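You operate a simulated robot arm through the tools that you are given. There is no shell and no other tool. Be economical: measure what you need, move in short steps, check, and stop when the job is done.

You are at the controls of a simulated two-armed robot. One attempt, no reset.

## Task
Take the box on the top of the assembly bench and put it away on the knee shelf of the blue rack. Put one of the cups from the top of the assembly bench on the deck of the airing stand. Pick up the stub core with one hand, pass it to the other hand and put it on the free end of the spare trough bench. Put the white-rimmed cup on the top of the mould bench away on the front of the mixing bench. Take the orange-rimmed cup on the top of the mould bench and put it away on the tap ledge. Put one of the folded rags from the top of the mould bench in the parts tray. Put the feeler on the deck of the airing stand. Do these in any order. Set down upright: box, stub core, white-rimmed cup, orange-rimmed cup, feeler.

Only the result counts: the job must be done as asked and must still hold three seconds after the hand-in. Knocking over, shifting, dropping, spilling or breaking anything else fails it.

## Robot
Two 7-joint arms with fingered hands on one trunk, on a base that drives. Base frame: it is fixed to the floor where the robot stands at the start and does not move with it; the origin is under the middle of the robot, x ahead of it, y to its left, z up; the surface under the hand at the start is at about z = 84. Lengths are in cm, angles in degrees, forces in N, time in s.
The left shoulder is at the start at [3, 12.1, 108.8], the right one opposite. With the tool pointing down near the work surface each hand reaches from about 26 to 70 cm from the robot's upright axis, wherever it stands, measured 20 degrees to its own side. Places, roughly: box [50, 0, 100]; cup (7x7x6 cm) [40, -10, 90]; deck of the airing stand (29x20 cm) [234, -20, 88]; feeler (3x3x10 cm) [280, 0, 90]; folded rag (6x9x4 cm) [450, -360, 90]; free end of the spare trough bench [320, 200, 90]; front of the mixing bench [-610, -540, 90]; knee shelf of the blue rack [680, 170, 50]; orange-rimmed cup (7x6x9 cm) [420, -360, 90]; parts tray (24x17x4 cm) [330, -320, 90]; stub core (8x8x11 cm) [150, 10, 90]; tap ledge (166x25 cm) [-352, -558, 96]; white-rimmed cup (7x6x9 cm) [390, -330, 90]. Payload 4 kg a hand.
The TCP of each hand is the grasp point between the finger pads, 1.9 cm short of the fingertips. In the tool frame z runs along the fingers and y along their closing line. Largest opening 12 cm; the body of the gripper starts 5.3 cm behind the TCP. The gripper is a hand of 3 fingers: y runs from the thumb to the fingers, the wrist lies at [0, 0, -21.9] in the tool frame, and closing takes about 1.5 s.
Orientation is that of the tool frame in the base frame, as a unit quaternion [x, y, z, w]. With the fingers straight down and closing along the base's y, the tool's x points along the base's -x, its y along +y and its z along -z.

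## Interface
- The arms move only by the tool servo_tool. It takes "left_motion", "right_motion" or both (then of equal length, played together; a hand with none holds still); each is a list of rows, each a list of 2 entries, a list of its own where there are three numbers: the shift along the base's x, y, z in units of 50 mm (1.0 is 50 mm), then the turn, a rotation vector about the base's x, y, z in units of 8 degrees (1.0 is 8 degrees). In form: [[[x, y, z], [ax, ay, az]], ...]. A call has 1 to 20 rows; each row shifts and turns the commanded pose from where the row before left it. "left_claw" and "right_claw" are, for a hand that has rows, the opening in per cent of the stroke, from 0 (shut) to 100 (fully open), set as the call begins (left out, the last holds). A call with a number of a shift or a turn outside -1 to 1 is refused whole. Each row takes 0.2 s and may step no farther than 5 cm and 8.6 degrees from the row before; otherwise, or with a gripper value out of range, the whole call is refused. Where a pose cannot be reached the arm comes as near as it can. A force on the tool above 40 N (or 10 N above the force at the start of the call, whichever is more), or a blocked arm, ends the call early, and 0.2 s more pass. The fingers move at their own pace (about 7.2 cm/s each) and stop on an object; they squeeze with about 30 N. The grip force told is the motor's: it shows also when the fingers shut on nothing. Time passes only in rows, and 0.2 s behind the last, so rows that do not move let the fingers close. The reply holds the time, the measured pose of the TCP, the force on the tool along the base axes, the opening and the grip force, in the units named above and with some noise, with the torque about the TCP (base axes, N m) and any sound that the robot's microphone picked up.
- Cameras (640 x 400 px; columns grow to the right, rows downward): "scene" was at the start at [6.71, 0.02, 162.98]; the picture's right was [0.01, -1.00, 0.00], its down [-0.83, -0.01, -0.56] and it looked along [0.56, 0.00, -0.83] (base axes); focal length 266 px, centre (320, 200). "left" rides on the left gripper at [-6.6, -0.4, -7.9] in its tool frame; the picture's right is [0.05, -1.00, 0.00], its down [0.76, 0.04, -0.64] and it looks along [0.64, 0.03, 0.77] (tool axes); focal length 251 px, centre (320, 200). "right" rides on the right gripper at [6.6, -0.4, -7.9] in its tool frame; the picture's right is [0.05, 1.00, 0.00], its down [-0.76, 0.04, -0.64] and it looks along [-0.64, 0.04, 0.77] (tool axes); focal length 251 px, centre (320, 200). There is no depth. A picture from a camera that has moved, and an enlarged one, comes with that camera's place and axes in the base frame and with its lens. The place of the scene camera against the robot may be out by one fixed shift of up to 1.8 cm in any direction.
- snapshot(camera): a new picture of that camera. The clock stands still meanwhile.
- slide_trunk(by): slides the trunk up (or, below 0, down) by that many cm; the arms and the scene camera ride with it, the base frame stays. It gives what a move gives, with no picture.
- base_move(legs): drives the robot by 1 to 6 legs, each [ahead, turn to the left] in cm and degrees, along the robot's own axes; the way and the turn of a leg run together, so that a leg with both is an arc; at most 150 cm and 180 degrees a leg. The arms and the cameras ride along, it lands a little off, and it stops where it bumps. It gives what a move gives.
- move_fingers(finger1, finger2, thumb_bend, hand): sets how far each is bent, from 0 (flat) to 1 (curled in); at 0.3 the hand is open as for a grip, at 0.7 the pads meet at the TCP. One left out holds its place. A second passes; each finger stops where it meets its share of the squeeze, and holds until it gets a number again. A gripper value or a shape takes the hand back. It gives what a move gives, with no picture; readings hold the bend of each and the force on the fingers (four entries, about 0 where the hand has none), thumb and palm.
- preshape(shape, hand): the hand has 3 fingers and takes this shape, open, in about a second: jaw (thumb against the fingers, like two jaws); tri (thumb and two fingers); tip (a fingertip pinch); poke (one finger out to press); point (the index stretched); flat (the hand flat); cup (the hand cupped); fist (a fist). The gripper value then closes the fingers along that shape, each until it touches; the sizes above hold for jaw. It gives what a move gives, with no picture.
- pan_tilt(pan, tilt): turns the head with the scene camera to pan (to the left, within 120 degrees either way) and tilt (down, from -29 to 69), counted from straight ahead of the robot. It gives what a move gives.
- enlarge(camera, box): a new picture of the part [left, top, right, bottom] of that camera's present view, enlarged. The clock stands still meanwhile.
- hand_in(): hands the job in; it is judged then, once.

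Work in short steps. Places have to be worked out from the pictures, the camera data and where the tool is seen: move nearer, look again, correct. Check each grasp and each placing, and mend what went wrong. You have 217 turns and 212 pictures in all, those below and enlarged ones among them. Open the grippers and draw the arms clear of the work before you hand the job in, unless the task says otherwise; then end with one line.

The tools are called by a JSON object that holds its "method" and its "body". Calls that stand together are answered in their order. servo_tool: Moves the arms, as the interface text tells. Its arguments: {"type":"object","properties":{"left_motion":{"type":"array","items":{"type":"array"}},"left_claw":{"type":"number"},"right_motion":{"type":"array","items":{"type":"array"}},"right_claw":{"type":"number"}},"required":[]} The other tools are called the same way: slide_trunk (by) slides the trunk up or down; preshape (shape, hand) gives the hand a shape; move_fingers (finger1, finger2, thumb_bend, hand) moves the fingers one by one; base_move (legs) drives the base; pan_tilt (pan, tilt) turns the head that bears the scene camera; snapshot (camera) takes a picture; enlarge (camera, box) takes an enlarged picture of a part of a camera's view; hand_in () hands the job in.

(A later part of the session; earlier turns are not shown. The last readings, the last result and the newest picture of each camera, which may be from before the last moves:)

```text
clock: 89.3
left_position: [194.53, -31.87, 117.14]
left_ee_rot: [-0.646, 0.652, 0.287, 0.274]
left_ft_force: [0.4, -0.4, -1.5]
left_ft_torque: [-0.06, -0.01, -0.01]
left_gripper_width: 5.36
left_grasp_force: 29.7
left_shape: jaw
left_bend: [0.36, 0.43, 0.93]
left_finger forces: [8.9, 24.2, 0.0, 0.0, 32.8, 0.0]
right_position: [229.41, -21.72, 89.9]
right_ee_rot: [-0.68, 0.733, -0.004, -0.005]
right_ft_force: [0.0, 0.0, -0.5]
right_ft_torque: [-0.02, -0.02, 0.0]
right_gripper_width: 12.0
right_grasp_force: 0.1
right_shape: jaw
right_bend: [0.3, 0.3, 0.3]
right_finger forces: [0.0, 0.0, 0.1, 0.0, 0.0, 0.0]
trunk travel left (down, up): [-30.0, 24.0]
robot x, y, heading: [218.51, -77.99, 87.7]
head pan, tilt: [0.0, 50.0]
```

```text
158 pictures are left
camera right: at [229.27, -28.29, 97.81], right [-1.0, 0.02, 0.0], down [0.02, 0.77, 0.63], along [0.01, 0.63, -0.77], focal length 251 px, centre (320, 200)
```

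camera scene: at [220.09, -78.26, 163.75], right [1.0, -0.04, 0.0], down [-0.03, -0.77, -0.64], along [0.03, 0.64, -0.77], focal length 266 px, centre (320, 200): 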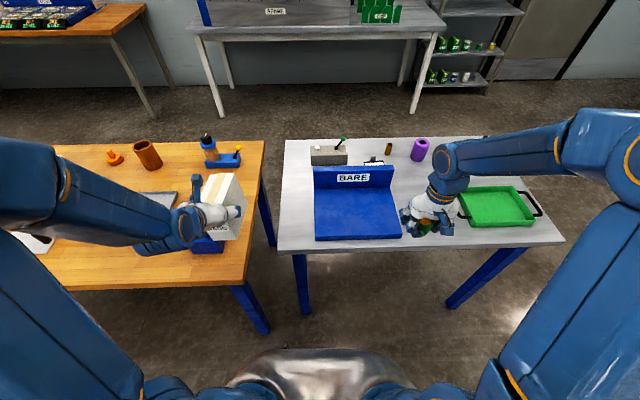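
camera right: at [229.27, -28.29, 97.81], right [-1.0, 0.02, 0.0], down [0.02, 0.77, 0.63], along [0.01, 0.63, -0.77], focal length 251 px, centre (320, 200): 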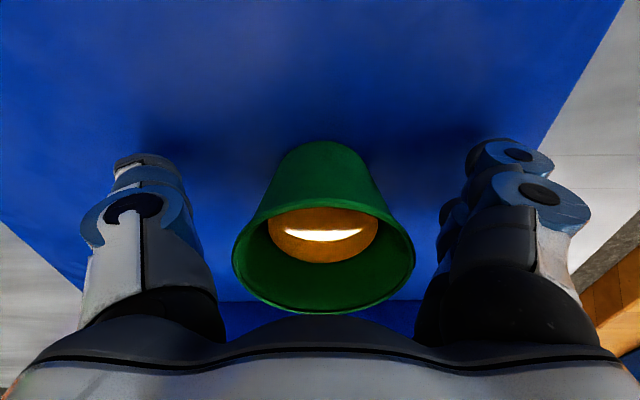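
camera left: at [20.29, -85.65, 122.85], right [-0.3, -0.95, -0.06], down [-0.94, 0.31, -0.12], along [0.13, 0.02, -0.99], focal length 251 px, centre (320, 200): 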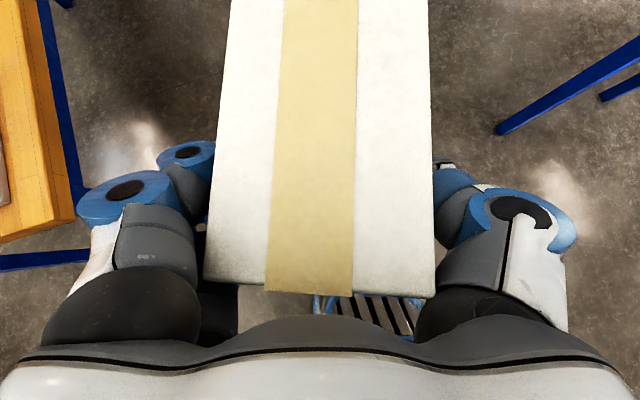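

Cup placed upright. Raise the right hand and look at the feeler area.

{"method": "servo_tool", "body": {"right_motion": [[[0, 0, 0.6], [0, 0, 0]], [[0, 0, 0.8], [0, 0, 0]], [[0, 0, 0.8], [0, 0, 0]], [[0, -0.4, 0.8], [0, 0, 0]], [[0.3, -0.8, 0.3], [0, 0, 0]], [[0.5, -0.8, 0], [0, 0, 0]]]}}

{"method": "pan_tilt", "body": {"pan": -30, "tilt": 45}}

{"method": "snapshot", "body": {"camera": "scene"}}

```text
clock: 90.7
left_position: [194.64, -31.85, 117.21]
left_ee_rot: [-0.645, 0.652, 0.288, 0.276]
left_ft_force: [0.5, 0.0, -3.2]
left_ft_torque: [-0.07, 0.04, -0.01]
left_gripper_width: 5.37
left_grasp_force: 29.7
left_shape: jaw
left_bend: [0.36, 0.43, 0.93]
left_finger forces: [9.0, 23.9, 0.1, 0.1, 32.7, 0.0]
right_position: [233.49, -31.45, 106.36]
right_ee_rot: [-0.68, 0.733, -0.004, -0.005]
right_ft_force: [1.1, -0.1, -0.5]
right_ft_torque: [-0.01, 0.03, -0.01]
right_gripper_width: 12.01
right_grasp_force: 0.0
right_shape: jaw
right_bend: [0.3, 0.3, 0.3]
right_finger forces: [0.0, 0.1, 0.1, 0.0, 0.0, 0.1]
trunk travel left (down, up): [-30.0, 24.0]
robot x, y, heading: [218.63, -77.95, 87.7]
head pan, tilt: [0.0, 50.0]
```

```text
clock: 91.7
left_position: [194.6, -31.87, 117.17]
left_ee_rot: [-0.646, 0.652, 0.287, 0.274]
left_ft_force: [0.1, 0.3, -2.6]
left_ft_torque: [-0.07, -0.01, -0.02]
left_gripper_width: 5.36
left_grasp_force: 29.9
left_shape: jaw
left_bend: [0.36, 0.43, 0.93]
left_finger forces: [9.0, 24.0, 0.0, 0.0, 32.9, 0.0]
right_position: [233.38, -31.4, 106.25]
right_ee_rot: [-0.68, 0.733, -0.005, -0.005]
right_ft_force: [-0.2, -0.4, -0.3]
right_ft_torque: [0.01, -0.03, -0.02]
right_gripper_width: 11.99
right_grasp_force: 0.1
right_shape: jaw
right_bend: [0.3, 0.3, 0.3]
right_finger forces: [0.0, 0.0, 0.0, 0.0, 0.1, 0.1]
trunk travel left (down, up): [-30.0, 24.0]
robot x, y, heading: [218.27, -78.08, 87.7]
head pan, tilt: [-30.0, 45.0]
```

```text
157 pictures are left
camera scene: at [224.32, -73.2, 164.44], right [0.85, -0.53, 0.0], down [-0.38, -0.6, -0.71], along [0.38, 0.6, -0.71], focal length 266 px, centre (320, 200)
```

scene: 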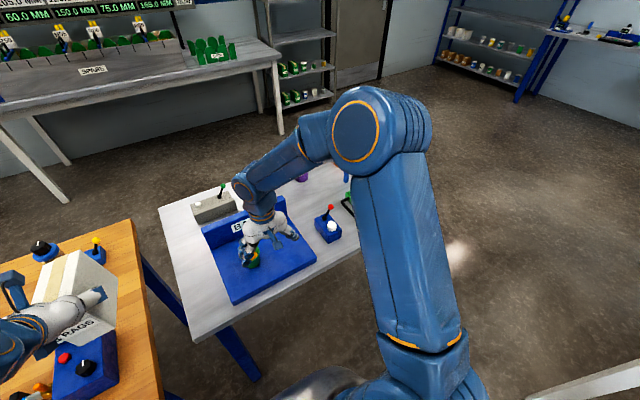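

The feeler at ≈[284,0] must be reached from further along. Back out and shift the robot along x in an S-manoeuvre.

{"method": "base_move", "body": {"legs": [[-30, 0], [0, -28]]}}

{"method": "base_move", "body": {"legs": [[0, -17], [46, 0]]}}

```text
clock: 95.3
left_position: [218.24, -56.04, 117.13]
left_ee_rot: [-0.465, 0.792, 0.211, 0.336]
left_ft_force: [0.4, 0.2, -2.5]
left_ft_torque: [-0.04, 0.09, -0.03]
left_gripper_width: 5.4
left_grasp_force: 29.8
left_shape: jaw
left_bend: [0.36, 0.43, 0.93]
left_finger forces: [9.3, 23.2, 0.0, 0.0, 32.4, 0.0]
right_position: [252.64, -74.09, 106.3]
right_ee_rot: [-0.478, 0.878, -0.002, -0.006]
right_ft_force: [0.2, -0.2, -0.4]
right_ft_torque: [0.03, 0.02, 0.04]
right_gripper_width: 11.99
right_grasp_force: 0.0
right_shape: jaw
right_bend: [0.3, 0.3, 0.3]
right_finger forces: [0.0, 0.0, 0.0, 0.0, 0.1, 0.1]
trunk travel left (down, up): [-30.0, 24.0]
robot x, y, heading: [213.93, -105.88, 58.9]
head pan, tilt: [-30.0, 45.0]
stopped in leg 2: the robot was blocked; the commanded pose is now the measured one
```

```text
clock: 99.1
left_position: [267.15, -28.5, 117.11]
left_ee_rot: [-0.343, 0.851, 0.157, 0.365]
left_ft_force: [-0.2, -0.6, -2.0]
left_ft_torque: [-0.05, 0.08, 0.01]
left_gripper_width: 5.4
left_grasp_force: 29.8
left_shape: jaw
left_bend: [0.36, 0.43, 0.93]
left_finger forces: [9.4, 23.0, 0.1, 0.0, 32.1, 0.0]
right_position: [294.7, -55.91, 106.34]
right_ee_rot: [-0.343, 0.939, -0.001, -0.006]
right_ft_force: [-0.8, 0.0, -0.4]
right_ft_torque: [0.0, 0.0, -0.01]
right_gripper_width: 12.0
right_grasp_force: 0.2
right_shape: jaw
right_bend: [0.3, 0.3, 0.3]
right_finger forces: [0.0, 0.0, 0.0, 0.0, 0.0, 0.0]
trunk travel left (down, up): [-30.0, 24.0]
robot x, y, heading: [248.62, -75.3, 41.8]
head pan, tilt: [-30.0, 45.0]
```

Now forward a bit and turn back toward the table.

{"method": "base_move", "body": {"legs": [[8, 0], [0, 28]]}}

{"method": "base_move", "body": {"legs": [[0, 17], [1, 0]]}}

{"method": "pan_tilt", "body": {"pan": 0, "tilt": 45}}

{"method": "snapshot", "body": {"camera": "scene"}}

```text
clock: 101.6
left_position: [250.23, -19.42, 116.93]
left_ee_rot: [-0.532, 0.749, 0.236, 0.318]
left_ft_force: [-0.6, 0.9, -2.2]
left_ft_torque: [-0.07, 0.04, -0.04]
left_gripper_width: 5.39
left_grasp_force: 29.5
left_shape: jaw
left_bend: [0.36, 0.43, 0.93]
left_finger forces: [9.1, 24.0, 0.0, 0.0, 32.7, 0.1]
right_position: [287.36, -31.46, 106.43]
right_ee_rot: [-0.549, 0.836, -0.004, -0.004]
right_ft_force: [-0.2, 0.1, 0.2]
right_ft_torque: [-0.03, 0.0, -0.03]
right_gripper_width: 11.98
right_grasp_force: 0.1
right_shape: jaw
right_bend: [0.3, 0.3, 0.3]
right_finger forces: [0.0, 0.0, 0.0, 0.0, 0.1, 0.1]
trunk travel left (down, up): [-30.0, 24.0]
robot x, y, heading: [257.64, -71.14, 68.9]
head pan, tilt: [-30.0, 45.0]
stopped in leg 2: the robot was blocked; the commanded pose is now the measured one
```

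```text
clock: 103.4
left_position: [235.59, -22.84, 117.14]
left_ee_rot: [-0.639, 0.66, 0.282, 0.279]
left_ft_force: [-0.3, 0.3, -2.0]
left_ft_torque: [-0.09, -0.01, 0.0]
left_gripper_width: 5.4
left_grasp_force: 30.5
left_shape: jaw
left_bend: [0.36, 0.43, 0.92]
left_finger forces: [9.2, 24.0, 0.0, 0.0, 32.8, 0.0]
right_position: [274.34, -23.28, 106.59]
right_ee_rot: [-0.669, 0.743, -0.004, -0.005]
right_ft_force: [-0.6, 0.4, 0.2]
right_ft_torque: [-0.03, -0.02, -0.04]
right_gripper_width: 12.01
right_grasp_force: 0.0
right_shape: jaw
right_bend: [0.3, 0.3, 0.3]
right_finger forces: [0.0, 0.0, 0.1, 0.0, 0.0, 0.1]
trunk travel left (down, up): [-30.0, 24.0]
robot x, y, heading: [259.89, -69.89, 87.6]
head pan, tilt: [-30.0, 45.0]
stopped in leg 2: the robot was blocked; the commanded pose is now the measured one
```

```text
clock: 104.3
left_position: [235.49, -22.92, 117.2]
left_ee_rot: [-0.637, 0.661, 0.282, 0.28]
left_ft_force: [-0.5, 0.4, -2.2]
left_ft_torque: [-0.1, 0.02, 0.02]
left_gripper_width: 5.4
left_grasp_force: 29.8
left_shape: jaw
left_bend: [0.36, 0.43, 0.92]
left_finger forces: [9.3, 23.9, 0.0, 0.0, 33.1, 0.1]
right_position: [274.32, -23.33, 106.47]
right_ee_rot: [-0.67, 0.743, -0.002, -0.004]
right_ft_force: [0.1, -0.2, 0.7]
right_ft_torque: [0.02, 0.01, -0.02]
right_gripper_width: 12.02
right_grasp_force: 0.1
right_shape: jaw
right_bend: [0.3, 0.3, 0.3]
right_finger forces: [0.0, 0.1, 0.0, 0.0, 0.0, 0.0]
trunk travel left (down, up): [-30.0, 24.0]
robot x, y, heading: [259.94, -70.08, 87.6]
head pan, tilt: [0.0, 45.0]
```

```text
156 pictures are left
camera scene: at [261.62, -63.89, 164.44], right [1.0, -0.05, 0.0], down [-0.03, -0.71, -0.71], along [0.03, 0.71, -0.71], focal length 266 px, centre (320, 200)
```

scene: 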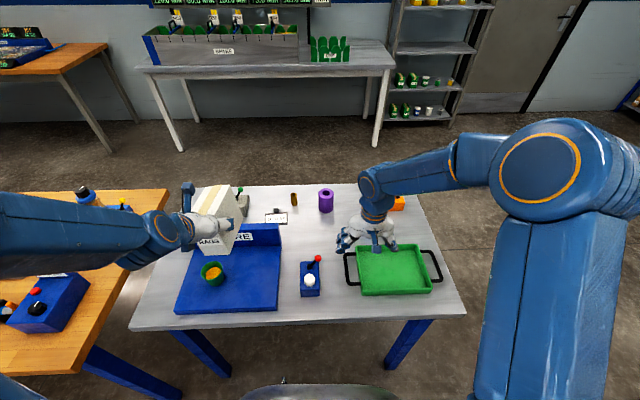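

Good position. See the feeler with the right hand's camera.

{"method": "snapshot", "body": {"camera": "right"}}

```text
155 pictures are left
camera right: at [273.95, -29.98, 114.43], right [-1.0, 0.05, 0.0], down [0.04, 0.77, 0.64], along [0.03, 0.64, -0.77], focal length 251 px, centre (320, 200)
```

right: 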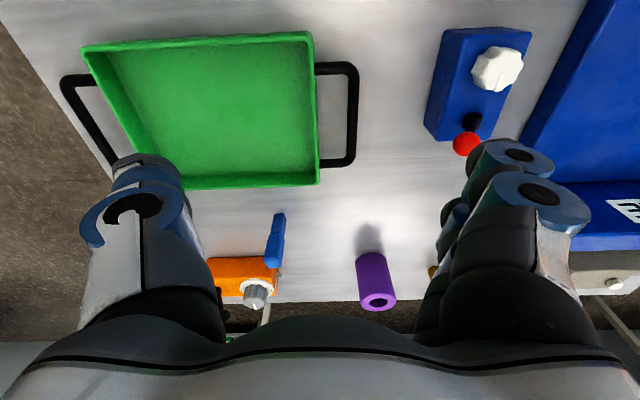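

Feeler stands at ≈[282.2,−1.2], 10 cm tall, with an orange box just behind it. Pitch the right hand 32° forward and move above it with partial opening.

{"method": "servo_tool", "body": {"right_motion": [[[0.263, 0.737, -0.05], [1, -0.04, 0]], [[0.263, 0.737, -0.05], [1, -0.04, 0]], [[0.263, 0.737, -0.05], [1, -0.04, 0]], [[0.263, 0.737, -0.05], [1, -0.04, 0]], [[0.263, 0.637, -0.1], [0, 0, 0]], [[0.263, 0.637, -0.1], [0, 0, 0]]], "right_claw": 70}}

{"method": "snapshot", "body": {"camera": "right"}}

```text
clock: 105.7
left_position: [235.59, -22.9, 116.95]
left_ee_rot: [-0.638, 0.661, 0.282, 0.279]
left_ft_force: [-0.3, -0.2, -4.0]
left_ft_torque: [-0.07, 0.04, -0.03]
left_gripper_width: 5.4
left_grasp_force: 29.9
left_shape: jaw
left_bend: [0.36, 0.43, 0.92]
left_finger forces: [9.3, 23.9, 0.0, 0.1, 33.0, 0.0]
right_position: [282.23, -2.0, 104.5]
right_ee_rot: [-0.645, 0.715, 0.194, 0.189]
right_ft_force: [0.3, -0.4, 0.1]
right_ft_torque: [-0.01, 0.0, -0.03]
right_gripper_width: 8.41
right_grasp_force: 0.1
right_shape: jaw
right_bend: [0.27, 0.27, 0.13]
right_finger forces: [0.1, 0.0, 0.0, 0.1, 0.0, 0.0]
trunk travel left (down, up): [-30.0, 24.0]
robot x, y, heading: [259.73, -69.92, 87.2]
head pan, tilt: [0.0, 45.0]
```

```text
154 pictures are left
camera right: at [281.76, -11.76, 107.78], right [-1.0, 0.05, 0.01], down [0.02, 0.32, 0.95], along [0.04, 0.95, -0.32], focal length 251 px, centre (320, 200)
```

right: 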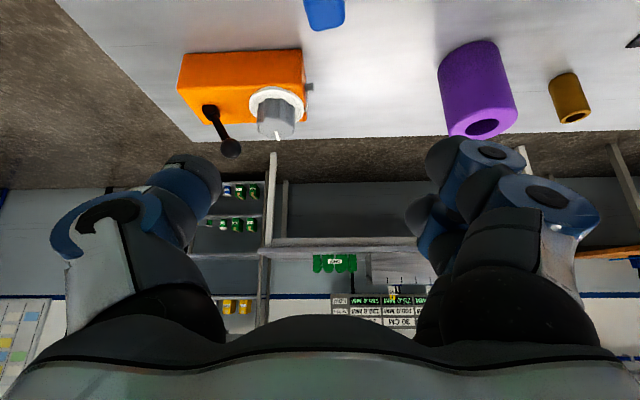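

Feeler top centred at [281.8,−2]. Descend to z≈90.

{"method": "servo_tool", "body": {"right_motion": [[[-0.06, 0, -0.7], [0, 0, 0]], [[0, 0, -0.7], [0, 0, 0]], [[0, 0, -0.7], [0, 0, 0]], [[0, 0, -0.7], [0, 0, 0]]]}}

{"method": "snapshot", "body": {"camera": "right"}}

{"method": "enlarge", "body": {"camera": "scene", "box": [300, 150, 460, 300]}}

```text
clock: 106.7
left_position: [235.43, -22.94, 117.12]
left_ee_rot: [-0.638, 0.661, 0.281, 0.279]
left_ft_force: [-0.5, 0.2, -1.9]
left_ft_torque: [-0.07, 0.0, 0.0]
left_gripper_width: 5.38
left_grasp_force: 31.1
left_shape: jaw
left_bend: [0.36, 0.43, 0.92]
left_finger forces: [9.3, 23.9, 0.0, 0.1, 32.9, 0.0]
right_position: [281.83, -2.08, 90.33]
right_ee_rot: [-0.644, 0.715, 0.194, 0.189]
right_ft_force: [0.3, -0.4, -0.2]
right_ft_torque: [-0.01, -0.05, 0.03]
right_gripper_width: 8.42
right_grasp_force: 0.2
right_shape: jaw
right_bend: [0.27, 0.27, 0.13]
right_finger forces: [0.0, 0.0, 0.1, 0.0, 0.0, 0.0]
trunk travel left (down, up): [-30.0, 24.0]
robot x, y, heading: [259.52, -69.89, 87.3]
head pan, tilt: [0.0, 45.0]
```

```text
153 pictures are left
camera right: at [281.39, -12.01, 93.64], right [-1.0, 0.05, 0.01], down [0.02, 0.32, 0.95], along [0.04, 0.95, -0.32], focal length 251 px, centre (320, 200)
```

right: 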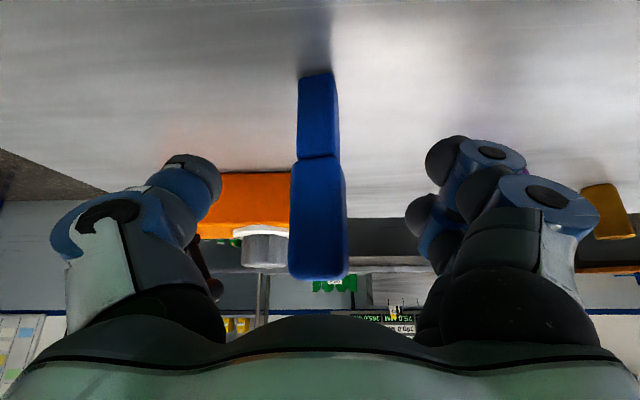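

```text
2.67 times, centred on (380, 225) of scene
camera zoom: at [261.62, -63.82, 164.44], right [1.0, -0.05, 0.0], down [-0.03, -0.71, -0.71], along [0.03, 0.71, -0.71], focal length 708 px, centre (160, 133)
```

zoom: 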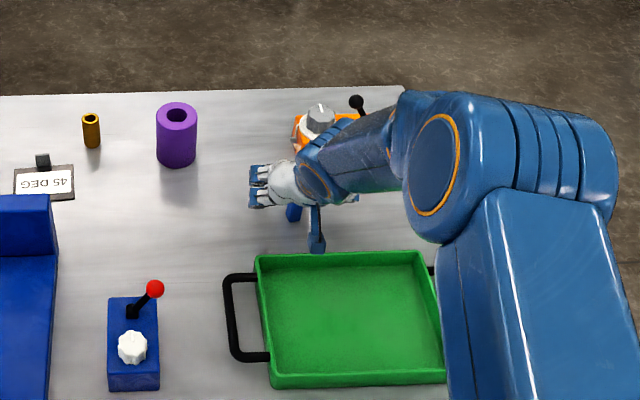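

Straddled. Close.

{"method": "servo_tool", "body": {"right_motion": [[[0, 0, 0], [0, 0, 0]], [[0, 0, 0], [0, 0, 0]], [[0, 0, 0], [0, 0, 0]], [[0, 0, 0], [0, 0, 0]], [[0, 0, 0], [0, 0, 0]], [[0, 0, 0], [0, 0, 0]], [[0, 0, 0], [0, 0, 0]]], "right_claw": 0}}

{"method": "snapshot", "body": {"camera": "right"}}

```text
clock: 108.3
left_position: [235.61, -22.98, 117.14]
left_ee_rot: [-0.637, 0.661, 0.282, 0.279]
left_ft_force: [-0.9, -0.3, -3.8]
left_ft_torque: [-0.1, 0.04, -0.02]
left_gripper_width: 5.39
left_grasp_force: 30.0
left_shape: jaw
left_bend: [0.36, 0.43, 0.92]
left_finger forces: [9.3, 24.0, 0.0, 0.0, 32.9, 0.0]
right_position: [281.93, -2.3, 90.45]
right_ee_rot: [-0.645, 0.715, 0.194, 0.19]
right_ft_force: [-0.1, 0.1, 0.1]
right_ft_torque: [-0.01, -0.02, -0.01]
right_gripper_width: 1.71
right_grasp_force: 30.2
right_shape: jaw
right_bend: [0.98, 1.0, 0.86]
right_finger forces: [13.2, 11.0, 0.1, 0.0, 25.8, 0.0]
trunk travel left (down, up): [-30.0, 24.0]
robot x, y, heading: [259.87, -70.02, 87.1]
head pan, tilt: [0.0, 45.0]
```

```text
151 pictures are left
camera right: at [281.39, -12.06, 93.71], right [-1.0, 0.05, 0.01], down [0.02, 0.32, 0.95], along [0.04, 0.95, -0.32], focal length 251 px, centre (320, 200)
```

right: 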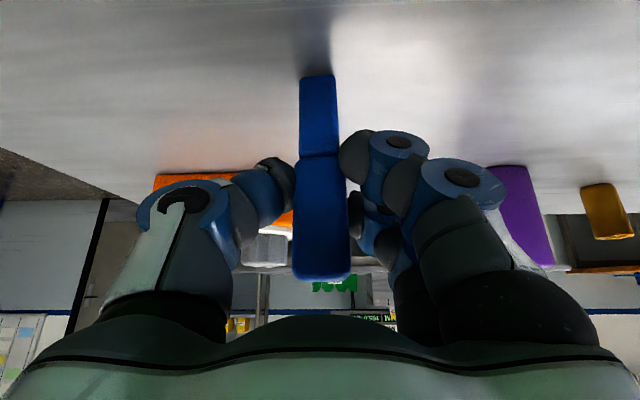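

Gripped upright. Lift straight up, then bring it back over the free table area.

{"method": "servo_tool", "body": {"right_motion": [[[0, 0, 0.3], [0, 0, 0]], [[0, 0, 0.6], [0, 0, 0]], [[0, 0, 0.8], [0, 0, 0]], [[0, 0, 0.8], [0, 0, 0]], [[0, -0.3, 0.8], [0, 0, 0]], [[0, -0.8, 0], [0, 0, 0]], [[0, -0.8, 0], [0, 0, 0]], [[0, -0.8, 0], [0, 0, 0]], [[0, -0.8, 0], [0, 0, 0]], [[0, -0.8, 0], [0, 0, 0]]]}}

{"method": "snapshot", "body": {"camera": "right"}}

{"method": "snapshot", "body": {"camera": "scene"}}

```text
clock: 110.5
left_position: [235.49, -23.11, 117.1]
left_ee_rot: [-0.638, 0.66, 0.282, 0.28]
left_ft_force: [-1.0, 0.0, -2.7]
left_ft_torque: [-0.09, 0.04, 0.04]
left_gripper_width: 5.4
left_grasp_force: 29.6
left_shape: jaw
left_bend: [0.36, 0.43, 0.92]
left_finger forces: [9.4, 23.9, 0.1, 0.1, 32.9, 0.0]
right_position: [281.83, -24.04, 107.12]
right_ee_rot: [-0.644, 0.715, 0.195, 0.19]
right_ft_force: [0.1, -0.7, -0.1]
right_ft_torque: [-0.02, 0.01, 0.02]
right_gripper_width: 1.53
right_grasp_force: 29.7
right_shape: jaw
right_bend: [0.98, 1.0, 0.89]
right_finger forces: [14.3, 7.6, 0.1, 0.0, 19.5, 0.0]
trunk travel left (down, up): [-30.0, 24.0]
robot x, y, heading: [259.79, -70.22, 87.2]
head pan, tilt: [0.0, 45.0]
```

```text
150 pictures are left
camera right: at [281.28, -33.85, 110.4], right [-1.0, 0.05, 0.01], down [0.02, 0.31, 0.95], along [0.04, 0.95, -0.32], focal length 251 px, centre (320, 200)
```

right: 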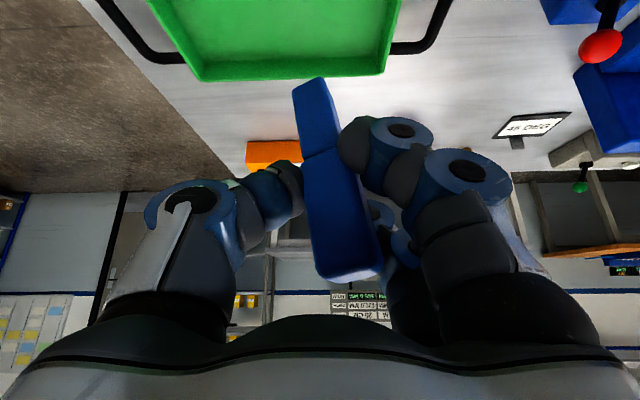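

```text
149 pictures are left
camera scene: at [261.58, -64.07, 164.45], right [1.0, -0.05, 0.0], down [-0.03, -0.71, -0.71], along [0.03, 0.71, -0.71], focal length 266 px, centre (320, 200)
```

scene: 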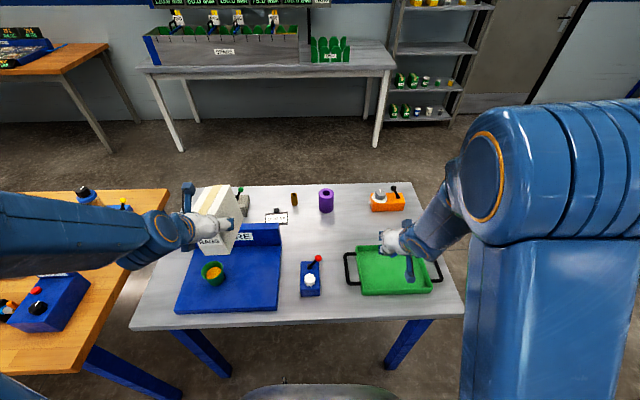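

The feeler rolled ~11° in the grip (top leans to −x); I'll correct by rolling when placing. Turn the base left 28° so the deck's right half lies before the right arm.

{"method": "base_move", "body": {"legs": [[0, 29]]}}

{"method": "snapshot", "body": {"camera": "scene"}}

{"method": "snapshot", "body": {"camera": "right"}}

```text
clock: 112.2
left_position: [218.84, -37.02, 117.12]
left_ee_rot: [0.761, -0.513, -0.333, -0.215]
left_ft_force: [-0.5, -1.1, -2.8]
left_ft_torque: [-0.08, 0.0, 0.02]
left_gripper_width: 5.4
left_grasp_force: 29.9
left_shape: jaw
left_bend: [0.36, 0.43, 0.92]
left_finger forces: [9.1, 24.1, 0.0, 0.1, 32.7, 0.0]
right_position: [261.4, -19.0, 107.1]
right_ee_rot: [0.779, -0.565, -0.23, -0.146]
right_ft_force: [-0.6, -0.2, 0.6]
right_ft_torque: [0.01, -0.02, -0.01]
right_gripper_width: 1.51
right_grasp_force: 30.3
right_shape: jaw
right_bend: [0.98, 1.0, 0.89]
right_finger forces: [15.3, 7.2, 0.1, 0.0, 20.4, 0.0]
trunk travel left (down, up): [-30.0, 24.0]
robot x, y, heading: [262.61, -69.36, 111.2]
head pan, tilt: [0.0, 45.0]
stopped in leg 1: the robot was blocked; the commanded pose is now the measured one
```

```text
148 pictures are left
camera scene: at [261.57, -63.63, 164.44], right [0.93, 0.36, 0.0], down [0.26, -0.66, -0.71], along [-0.25, 0.66, -0.71], focal length 266 px, centre (320, 200)
```

scene: 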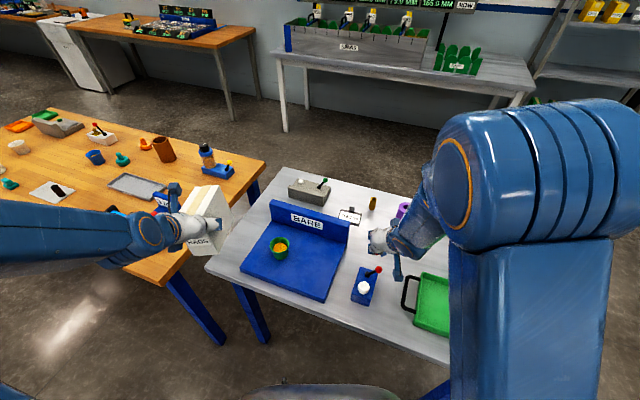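

```text
147 pictures are left
camera right: at [264.87, -28.09, 110.39], right [-0.93, -0.36, 0.01], down [-0.11, 0.3, 0.95], along [-0.35, 0.88, -0.32], focal length 251 px, centre (320, 200)
```

right: 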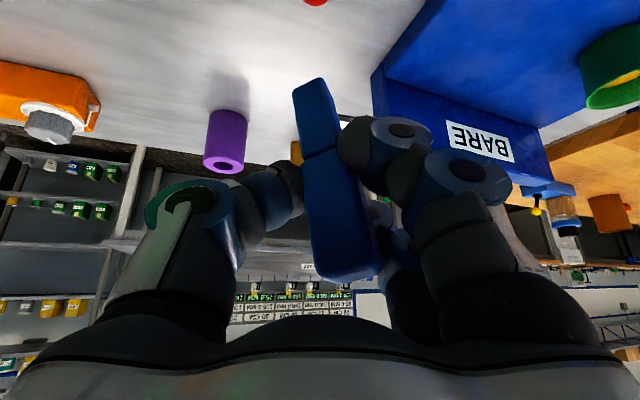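

Roll +11° to set the feeler vertical and move above the deck's right part.

{"method": "servo_tool", "body": {"right_motion": [[[-0.756, -0.12, 0], [-0.25, 0.64, 0]], [[-0.756, -0.12, 0], [-0.25, 0.64, 0]], [[-0.756, -0.12, 0], [0, 0, 0]], [[-0.756, -0.12, 0], [0, 0, 0]], [[-0.756, -0.12, 0], [0, 0, 0]]]}}

{"method": "snapshot", "body": {"camera": "right"}}

{"method": "enlarge", "body": {"camera": "scene", "box": [220, 170, 420, 310]}}

```text
clock: 113.3
left_position: [218.86, -36.92, 117.13]
left_ee_rot: [0.762, -0.513, -0.333, -0.213]
left_ft_force: [-0.4, 0.6, -2.7]
left_ft_torque: [-0.1, -0.02, 0.02]
left_gripper_width: 5.41
left_grasp_force: 29.6
left_shape: jaw
left_bend: [0.36, 0.43, 0.92]
left_finger forces: [9.1, 24.0, 0.0, 0.1, 32.8, 0.0]
right_position: [242.35, -21.74, 107.03]
right_ee_rot: [0.76, -0.583, -0.279, -0.067]
right_ft_force: [0.0, 0.0, -0.7]
right_ft_torque: [0.01, 0.0, -0.04]
right_gripper_width: 1.5
right_grasp_force: 30.1
right_shape: jaw
right_bend: [0.98, 1.0, 0.89]
right_finger forces: [15.3, 7.0, 0.0, 0.0, 20.3, 0.0]
trunk travel left (down, up): [-30.0, 24.0]
robot x, y, heading: [262.56, -68.85, 111.5]
head pan, tilt: [0.0, 45.0]
```

```text
146 pictures are left
camera right: at [246.51, -30.73, 110.24], right [-0.91, -0.36, 0.2], down [0.06, 0.36, 0.93], along [-0.4, 0.86, -0.31], focal length 251 px, centre (320, 200)
```

right: 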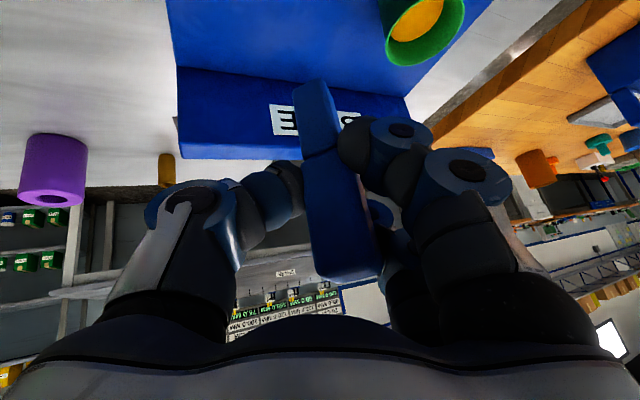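

```text
2.86 times, centred on (320, 240) of scene
camera zoom: at [261.64, -63.55, 164.44], right [0.93, 0.36, 0.0], down [0.26, -0.66, -0.71], along [-0.25, 0.66, -0.71], focal length 759 px, centre (320, 86)
```

zoom: 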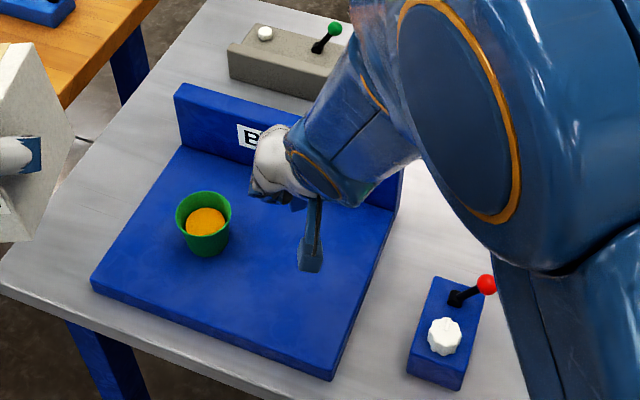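

Feeler appears vertical and over the deck. Lower to near contact.

{"method": "servo_tool", "body": {"right_motion": [[[0, 0, -0.7], [0, 0, 0]], [[0, 0, -0.7], [0, 0, 0]], [[0, 0, -0.6], [0, 0, 0]], [[0, 0, -0.4], [0, 0, 0]], [[0, 0, -0.1], [0, 0, 0]], [[0, 0, -0.06], [0, 0, 0]], [[0, 0, 0], [0, 0, 0]]]}}

{"method": "snapshot", "body": {"camera": "right"}}

```text
clock: 115.0
left_position: [219.09, -36.91, 117.12]
left_ee_rot: [0.761, -0.513, -0.334, -0.214]
left_ft_force: [-0.9, -0.3, -1.6]
left_ft_torque: [-0.12, 0.02, -0.01]
left_gripper_width: 5.43
left_grasp_force: 29.8
left_shape: jaw
left_bend: [0.36, 0.43, 0.92]
left_finger forces: [9.1, 24.1, 0.0, 0.0, 32.8, 0.0]
right_position: [242.53, -21.8, 94.12]
right_ee_rot: [0.76, -0.584, -0.278, -0.067]
right_ft_force: [-0.3, 0.0, -1.3]
right_ft_torque: [0.04, 0.04, -0.01]
right_gripper_width: 1.5
right_grasp_force: 29.8
right_shape: jaw
right_bend: [0.98, 1.0, 0.89]
right_finger forces: [15.3, 7.3, 0.0, 0.0, 19.9, 0.0]
trunk travel left (down, up): [-30.0, 24.0]
robot x, y, heading: [262.28, -69.19, 111.1]
head pan, tilt: [0.0, 45.0]
```

```text
144 pictures are left
camera right: at [246.72, -30.77, 97.41], right [-0.91, -0.36, 0.2], down [0.06, 0.36, 0.93], along [-0.4, 0.86, -0.31], focal length 251 px, centre (320, 200)
```

right: 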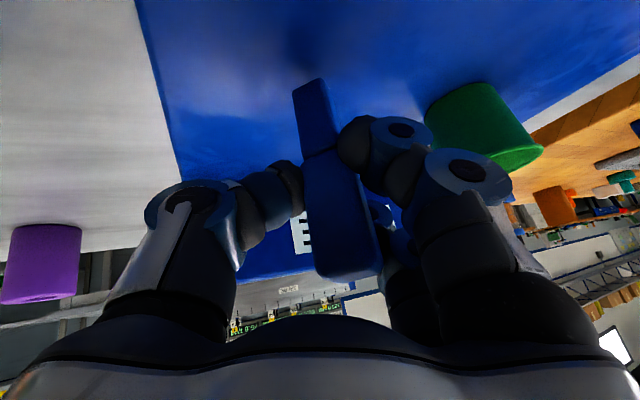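

Shadow still apart; continue down in small steps.

{"method": "servo_tool", "body": {"right_motion": [[[0, 0, -0.06], [0, 0, 0]], [[0, 0, -0.06], [0, 0, 0]], [[0, 0, -0.06], [0, 0, 0]], [[0, 0, 0], [0, 0, 0]]]}}

{"method": "snapshot", "body": {"camera": "right"}}

```text
clock: 116.0
left_position: [218.97, -36.98, 117.14]
left_ee_rot: [0.761, -0.513, -0.334, -0.215]
left_ft_force: [-0.6, -0.3, -2.0]
left_ft_torque: [-0.07, -0.03, 0.03]
left_gripper_width: 5.43
left_grasp_force: 29.9
left_shape: jaw
left_bend: [0.36, 0.43, 0.92]
left_finger forces: [9.0, 24.0, 0.0, 0.0, 32.8, 0.0]
right_position: [242.65, -21.86, 93.32]
right_ee_rot: [0.76, -0.583, -0.279, -0.066]
right_ft_force: [0.7, -0.2, -1.3]
right_ft_torque: [0.0, -0.02, 0.0]
right_gripper_width: 1.54
right_grasp_force: 29.8
right_shape: jaw
right_bend: [0.98, 1.0, 0.89]
right_finger forces: [15.3, 7.4, 0.0, 0.0, 19.9, 0.0]
trunk travel left (down, up): [-30.0, 24.0]
robot x, y, heading: [262.31, -69.26, 110.9]
head pan, tilt: [0.0, 45.0]
```

```text
143 pictures are left
camera right: at [246.69, -30.78, 96.53], right [-0.91, -0.36, 0.2], down [0.06, 0.36, 0.93], along [-0.4, 0.86, -0.31], focal length 251 px, centre (320, 200)
```

right: 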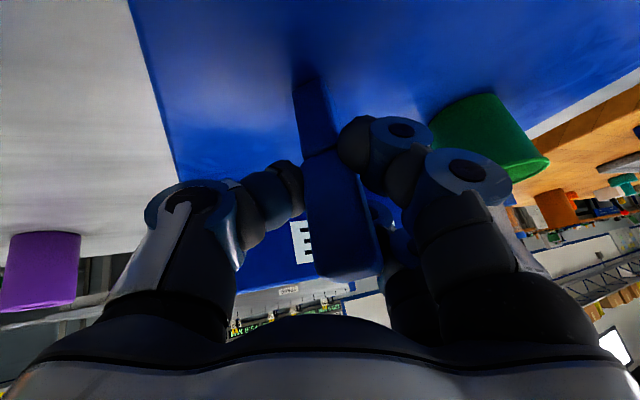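

{"method": "servo_tool", "body": {"right_motion": [[[0, 0, -0.05], [0, 0, 0]], [[0, 0, -0.05], [0, 0, 0]], [[0, 0, -0.05], [0, 0, 0]], [[0, 0, 0], [0, 0, 0]]]}}

{"method": "snapshot", "body": {"camera": "right"}}

```text
clock: 117.0
left_position: [219.23, -37.15, 117.32]
left_ee_rot: [0.76, -0.513, -0.335, -0.215]
left_ft_force: [-1.5, -0.5, -2.3]
left_ft_torque: [-0.11, 0.0, -0.02]
left_gripper_width: 5.4
left_grasp_force: 29.5
left_shape: jaw
left_bend: [0.36, 0.43, 0.92]
left_finger forces: [9.1, 24.0, 0.0, 0.1, 32.8, 0.0]
right_position: [242.64, -21.8, 93.02]
right_ee_rot: [0.758, -0.584, -0.283, -0.068]
right_ft_force: [6.3, 2.2, 38.1]
right_ft_torque: [-0.15, 0.05, 0.1]
right_gripper_width: 1.73
right_grasp_force: 29.3
right_shape: jaw
right_bend: [1.0, 1.0, 0.93]
right_finger forces: [22.1, 10.7, 0.0, 0.1, 36.9, 0.0]
trunk travel left (down, up): [-30.0, 24.0]
robot x, y, heading: [262.69, -69.33, 111.1]
head pan, tilt: [0.0, 45.0]
```

```text
142 pictures are left
camera right: at [246.79, -30.79, 96.08], right [-0.91, -0.35, 0.2], down [0.07, 0.36, 0.93], along [-0.4, 0.86, -0.3], focal length 251 px, centre (320, 200)
```

right: 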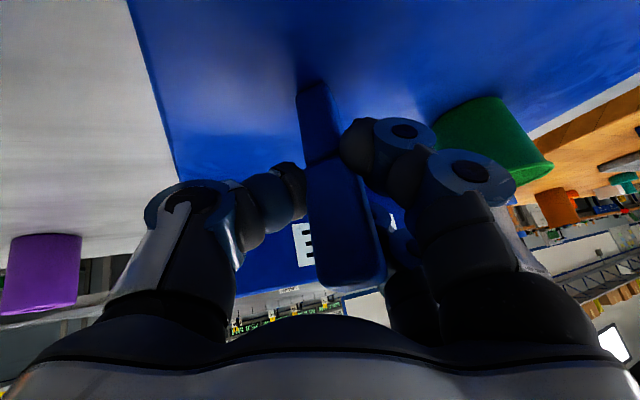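

Firm contact. Ease up ~3 mm.

{"method": "servo_tool", "body": {"right_motion": [[[0, 0, 0.05], [0, 0, 0]], [[0, 0, 0.02], [0, 0, 0]], [[0, 0, 0], [0, 0, 0]]]}}

```text
clock: 117.8
left_position: [219.11, -37.0, 117.2]
left_ee_rot: [0.761, -0.513, -0.334, -0.215]
left_ft_force: [0.1, 0.0, -3.8]
left_ft_torque: [-0.11, 0.0, 0.04]
left_gripper_width: 5.41
left_grasp_force: 30.4
left_shape: jaw
left_bend: [0.36, 0.43, 0.92]
left_finger forces: [9.0, 23.9, 0.0, 0.1, 32.9, 0.0]
right_position: [242.74, -22.07, 93.11]
right_ee_rot: [0.759, -0.584, -0.279, -0.067]
right_ft_force: [3.5, 1.0, 18.9]
right_ft_torque: [-0.03, 0.01, 0.01]
right_gripper_width: 1.67
right_grasp_force: 30.2
right_shape: jaw
right_bend: [1.0, 1.0, 0.93]
right_finger forces: [19.9, 9.3, 0.0, 0.0, 29.1, 0.1]
trunk travel left (down, up): [-30.0, 24.0]
robot x, y, heading: [262.79, -68.97, 111.3]
head pan, tilt: [0.0, 45.0]
```

{"method": "servo_tool", "body": {"right_motion": [[[0, 0, 0.05], [0, 0, 0]], [[0, 0, 0], [0, 0, 0]]]}}

{"method": "snapshot", "body": {"camera": "right"}}

```text
clock: 118.3
left_position: [218.94, -36.88, 117.22]
left_ee_rot: [0.762, -0.512, -0.335, -0.214]
left_ft_force: [-0.2, -0.1, -2.3]
left_ft_torque: [-0.07, -0.02, 0.02]
left_gripper_width: 5.4
left_grasp_force: 29.9
left_shape: jaw
left_bend: [0.36, 0.43, 0.92]
left_finger forces: [9.1, 24.0, 0.1, 0.0, 32.8, 0.0]
right_position: [242.68, -21.97, 93.22]
right_ee_rot: [0.76, -0.584, -0.277, -0.065]
right_ft_force: [1.0, 0.4, 0.3]
right_ft_torque: [0.01, -0.01, -0.03]
right_gripper_width: 1.58
right_grasp_force: 29.9
right_shape: jaw
right_bend: [0.99, 1.0, 0.91]
right_finger forces: [16.5, 7.2, 0.1, 0.0, 20.2, 0.0]
trunk travel left (down, up): [-30.0, 24.0]
robot x, y, heading: [262.35, -69.27, 111.0]
head pan, tilt: [0.0, 45.0]
```

```text
141 pictures are left
camera right: at [246.78, -30.85, 96.39], right [-0.91, -0.36, 0.2], down [0.06, 0.36, 0.93], along [-0.4, 0.86, -0.31], focal length 251 px, centre (320, 200)
```

right: 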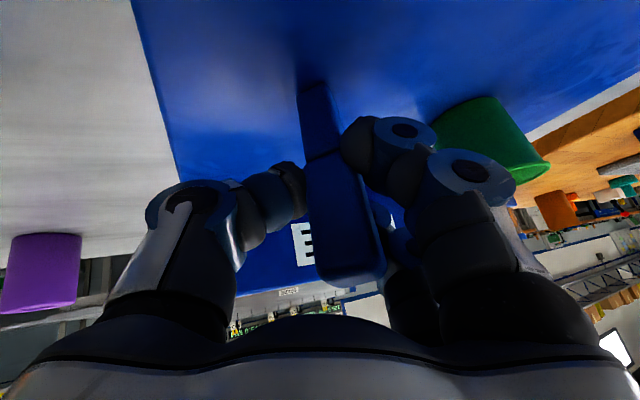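

Zero load, vertical. Open partially to release.

{"method": "servo_tool", "body": {"right_motion": [[[0, 0, 0], [0, 0, 0]], [[0, 0, 0], [0, 0, 0]], [[0, 0, 0], [0, 0, 0]], [[0, 0, 0], [0, 0, 0]]], "right_claw": 45}}

{"method": "snapshot", "body": {"camera": "right"}}

```text
clock: 119.3
left_position: [218.97, -36.96, 117.14]
left_ee_rot: [0.761, -0.513, -0.335, -0.214]
left_ft_force: [-1.2, -0.1, -2.5]
left_ft_torque: [-0.08, 0.0, 0.0]
left_gripper_width: 5.41
left_grasp_force: 30.2
left_shape: jaw
left_bend: [0.36, 0.43, 0.92]
left_finger forces: [9.1, 24.0, 0.1, 0.0, 32.7, 0.0]
right_position: [242.55, -21.82, 93.33]
right_ee_rot: [0.76, -0.584, -0.279, -0.066]
right_ft_force: [-0.1, -0.5, -0.4]
right_ft_torque: [0.03, 0.02, -0.01]
right_gripper_width: 5.37
right_grasp_force: 0.0
right_shape: jaw
right_bend: [0.35, 0.35, 0.96]
right_finger forces: [0.0, 0.0, 0.1, 0.1, 0.2, 0.0]
trunk travel left (down, up): [-30.0, 24.0]
robot x, y, heading: [262.52, -69.18, 111.0]
head pan, tilt: [0.0, 45.0]
```

```text
140 pictures are left
camera right: at [246.73, -30.75, 96.47], right [-0.91, -0.36, 0.2], down [0.06, 0.36, 0.93], along [-0.4, 0.86, -0.31], focal length 251 px, centre (320, 200)
```

right: 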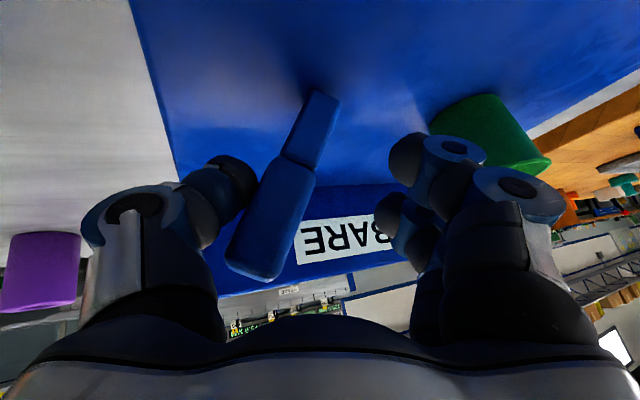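

The feeler has a narrow foot and leaned onto the thumb. Close gently again to push it back upright.

{"method": "servo_tool", "body": {"right_motion": [[[0, 0, 0], [0, 0, 0]], [[0, 0, 0], [0, 0, 0]], [[0, 0, 0], [0, 0, 0]], [[0, 0, 0], [0, 0, 0]]], "right_claw": 25}}

{"method": "snapshot", "body": {"camera": "right"}}

```text
clock: 120.3
left_position: [219.01, -36.87, 117.08]
left_ee_rot: [0.761, -0.512, -0.335, -0.215]
left_ft_force: [0.0, 0.4, -2.4]
left_ft_torque: [-0.08, -0.01, 0.0]
left_gripper_width: 5.4
left_grasp_force: 29.9
left_shape: jaw
left_bend: [0.36, 0.43, 0.92]
left_finger forces: [9.1, 23.9, 0.0, 0.1, 32.7, 0.1]
right_position: [242.7, -21.9, 93.24]
right_ee_rot: [0.759, -0.584, -0.279, -0.067]
right_ft_force: [-0.2, 1.0, -1.0]
right_ft_torque: [-0.01, 0.03, -0.01]
right_gripper_width: 3.04
right_grasp_force: 0.0
right_shape: jaw
right_bend: [0.44, 0.44, 0.92]
right_finger forces: [0.0, 0.0, 0.1, 0.0, 0.1, 0.1]
trunk travel left (down, up): [-30.0, 24.0]
robot x, y, heading: [262.42, -69.41, 111.1]
head pan, tilt: [0.0, 45.0]
```

```text
139 pictures are left
camera right: at [246.74, -30.75, 96.47], right [-0.91, -0.36, 0.2], down [0.06, 0.36, 0.93], along [-0.4, 0.86, -0.31], focal length 251 px, centre (320, 200)
```

right: 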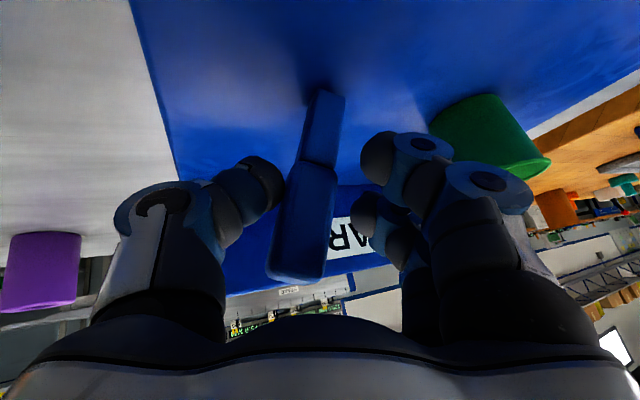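

It is coming upright. Close more.

{"method": "servo_tool", "body": {"right_motion": [[[0, 0, 0], [0, 0, 0]], [[0, 0, 0], [0, 0, 0]], [[0, 0, 0], [0, 0, 0]]], "right_claw": 16}}

{"method": "snapshot", "body": {"camera": "right"}}

```text
clock: 121.2
left_position: [218.94, -36.91, 117.16]
left_ee_rot: [0.761, -0.513, -0.334, -0.214]
left_ft_force: [-0.4, -0.8, -3.4]
left_ft_torque: [-0.06, -0.04, 0.01]
left_gripper_width: 5.43
left_grasp_force: 29.8
left_shape: jaw
left_bend: [0.36, 0.43, 0.92]
left_finger forces: [9.1, 24.0, 0.1, 0.0, 32.8, 0.0]
right_position: [242.58, -21.95, 93.23]
right_ee_rot: [0.76, -0.583, -0.279, -0.067]
right_ft_force: [0.1, 0.0, -0.6]
right_ft_torque: [-0.04, -0.01, 0.03]
right_gripper_width: 1.94
right_grasp_force: 0.1
right_shape: jaw
right_bend: [0.48, 0.48, 0.87]
right_finger forces: [0.0, 0.1, 0.0, 0.1, 0.1, 0.0]
trunk travel left (down, up): [-30.0, 24.0]
robot x, y, heading: [262.34, -69.37, 111.2]
head pan, tilt: [0.0, 45.0]
```

```text
138 pictures are left
camera right: at [246.74, -30.75, 96.47], right [-0.91, -0.36, 0.2], down [0.06, 0.36, 0.93], along [-0.4, 0.86, -0.31], focal length 251 px, centre (320, 200)
```

right: 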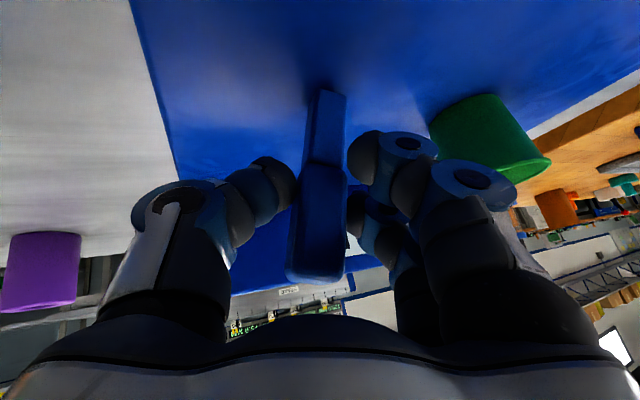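

Now ~13° off; push the hand 1 cm along the closing line to set it upright.

{"method": "servo_tool", "body": {"right_motion": [[[-0.06, -0.024, 0], [0, 0, 0]], [[-0.06, -0.024, 0], [0, 0, 0]], [[-0.06, -0.024, 0], [0, 0, 0]], [[0, 0, 0], [0, 0, 0]]]}}

{"method": "snapshot", "body": {"camera": "right"}}

```text
clock: 122.2
left_position: [218.94, -36.9, 117.13]
left_ee_rot: [0.761, -0.513, -0.334, -0.214]
left_ft_force: [0.1, -0.3, -1.6]
left_ft_torque: [-0.12, 0.0, -0.01]
left_gripper_width: 5.42
left_grasp_force: 30.1
left_shape: jaw
left_bend: [0.36, 0.43, 0.92]
left_finger forces: [9.0, 24.0, 0.1, 0.1, 32.8, 0.0]
right_position: [241.69, -22.31, 93.15]
right_ee_rot: [0.759, -0.584, -0.279, -0.067]
right_ft_force: [-0.1, -0.3, -0.1]
right_ft_torque: [0.01, 0.03, -0.04]
right_gripper_width: 1.94
right_grasp_force: 0.0
right_shape: jaw
right_bend: [0.48, 0.48, 0.87]
right_finger forces: [0.0, 0.3, 0.0, 0.0, 0.2, 0.1]
trunk travel left (down, up): [-30.0, 24.0]
robot x, y, heading: [262.45, -69.3, 110.9]
head pan, tilt: [0.0, 45.0]
```

```text
137 pictures are left
camera right: at [245.79, -31.2, 96.39], right [-0.91, -0.36, 0.2], down [0.06, 0.36, 0.93], along [-0.4, 0.86, -0.31], focal length 251 px, centre (320, 200)
```

right: 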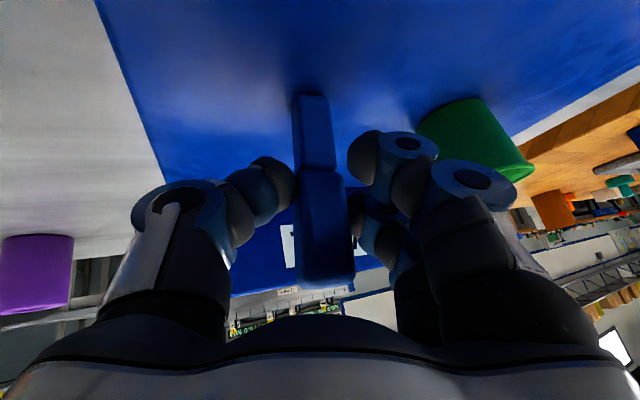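

About 7° left. Roll the hand −7° so its pads square the stick up.

{"method": "servo_tool", "body": {"right_motion": [[[0, 0, 0], [0.16, -0.41, 0]], [[0, 0, 0], [0.16, -0.41, 0]], [[0, 0, 0], [0, 0, 0]]]}}

{"method": "snapshot", "body": {"camera": "right"}}

```text
clock: 123.0
left_position: [218.93, -37.08, 117.13]
left_ee_rot: [0.761, -0.513, -0.334, -0.214]
left_ft_force: [-0.4, -0.2, -3.0]
left_ft_torque: [-0.08, -0.01, 0.02]
left_gripper_width: 5.41
left_grasp_force: 30.3
left_shape: jaw
left_bend: [0.36, 0.43, 0.92]
left_finger forces: [9.0, 23.8, 0.1, 0.1, 32.8, 0.0]
right_position: [241.64, -22.12, 93.29]
right_ee_rot: [0.773, -0.573, -0.248, -0.117]
right_ft_force: [0.5, -0.6, 0.1]
right_ft_torque: [0.0, 0.01, 0.03]
right_gripper_width: 1.96
right_grasp_force: 0.1
right_shape: jaw
right_bend: [0.48, 0.48, 0.87]
right_finger forces: [0.0, 0.1, 0.1, 0.1, 0.0, 0.0]
trunk travel left (down, up): [-30.0, 24.0]
robot x, y, heading: [262.42, -69.54, 111.2]
head pan, tilt: [0.0, 45.0]
```

```text
136 pictures are left
camera right: at [245.44, -31.32, 96.47], right [-0.93, -0.36, 0.07], down [-0.05, 0.32, 0.95], along [-0.37, 0.88, -0.32], focal length 251 px, centre (320, 200)
```

right: 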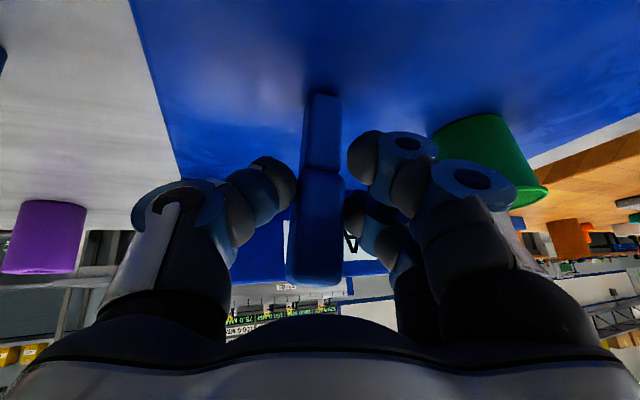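

About 6° lean remains, on the thumb. Push another 5 mm.

{"method": "servo_tool", "body": {"right_motion": [[[-0.05, -0.02, 0], [0, 0, 0]], [[-0.05, -0.02, 0], [0, 0, 0]], [[0, 0, 0], [0, 0, 0]]]}}

{"method": "snapshot", "body": {"camera": "right"}}

```text
clock: 123.8
left_position: [218.97, -36.94, 117.21]
left_ee_rot: [0.761, -0.513, -0.335, -0.214]
left_ft_force: [0.5, 0.8, -2.1]
left_ft_torque: [-0.07, -0.03, 0.01]
left_gripper_width: 5.4
left_grasp_force: 29.8
left_shape: jaw
left_bend: [0.36, 0.43, 0.92]
left_finger forces: [9.1, 23.8, 0.0, 0.1, 32.8, 0.1]
right_position: [241.2, -22.53, 93.3]
right_ee_rot: [0.773, -0.573, -0.248, -0.116]
right_ft_force: [0.0, -0.8, 0.1]
right_ft_torque: [0.0, 0.0, 0.0]
right_gripper_width: 1.95
right_grasp_force: 0.1
right_shape: jaw
right_bend: [0.48, 0.48, 0.87]
right_finger forces: [0.1, 0.3, 0.0, 0.0, 0.2, 0.0]
trunk travel left (down, up): [-30.0, 24.0]
robot x, y, heading: [262.55, -69.31, 110.9]
head pan, tilt: [0.0, 45.0]
```

```text
135 pictures are left
camera right: at [244.96, -31.52, 96.45], right [-0.93, -0.36, 0.08], down [-0.05, 0.32, 0.95], along [-0.37, 0.88, -0.32], focal length 251 px, centre (320, 200)
```

right: 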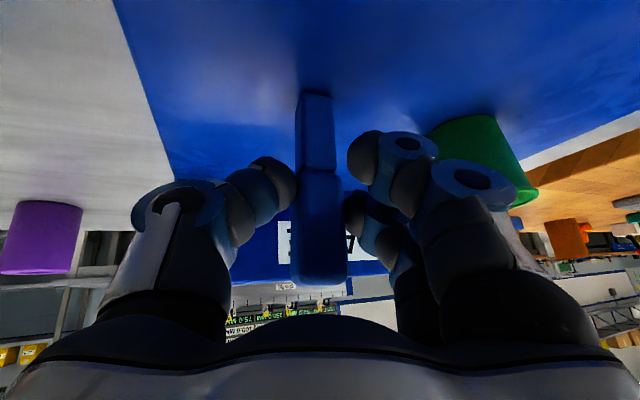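

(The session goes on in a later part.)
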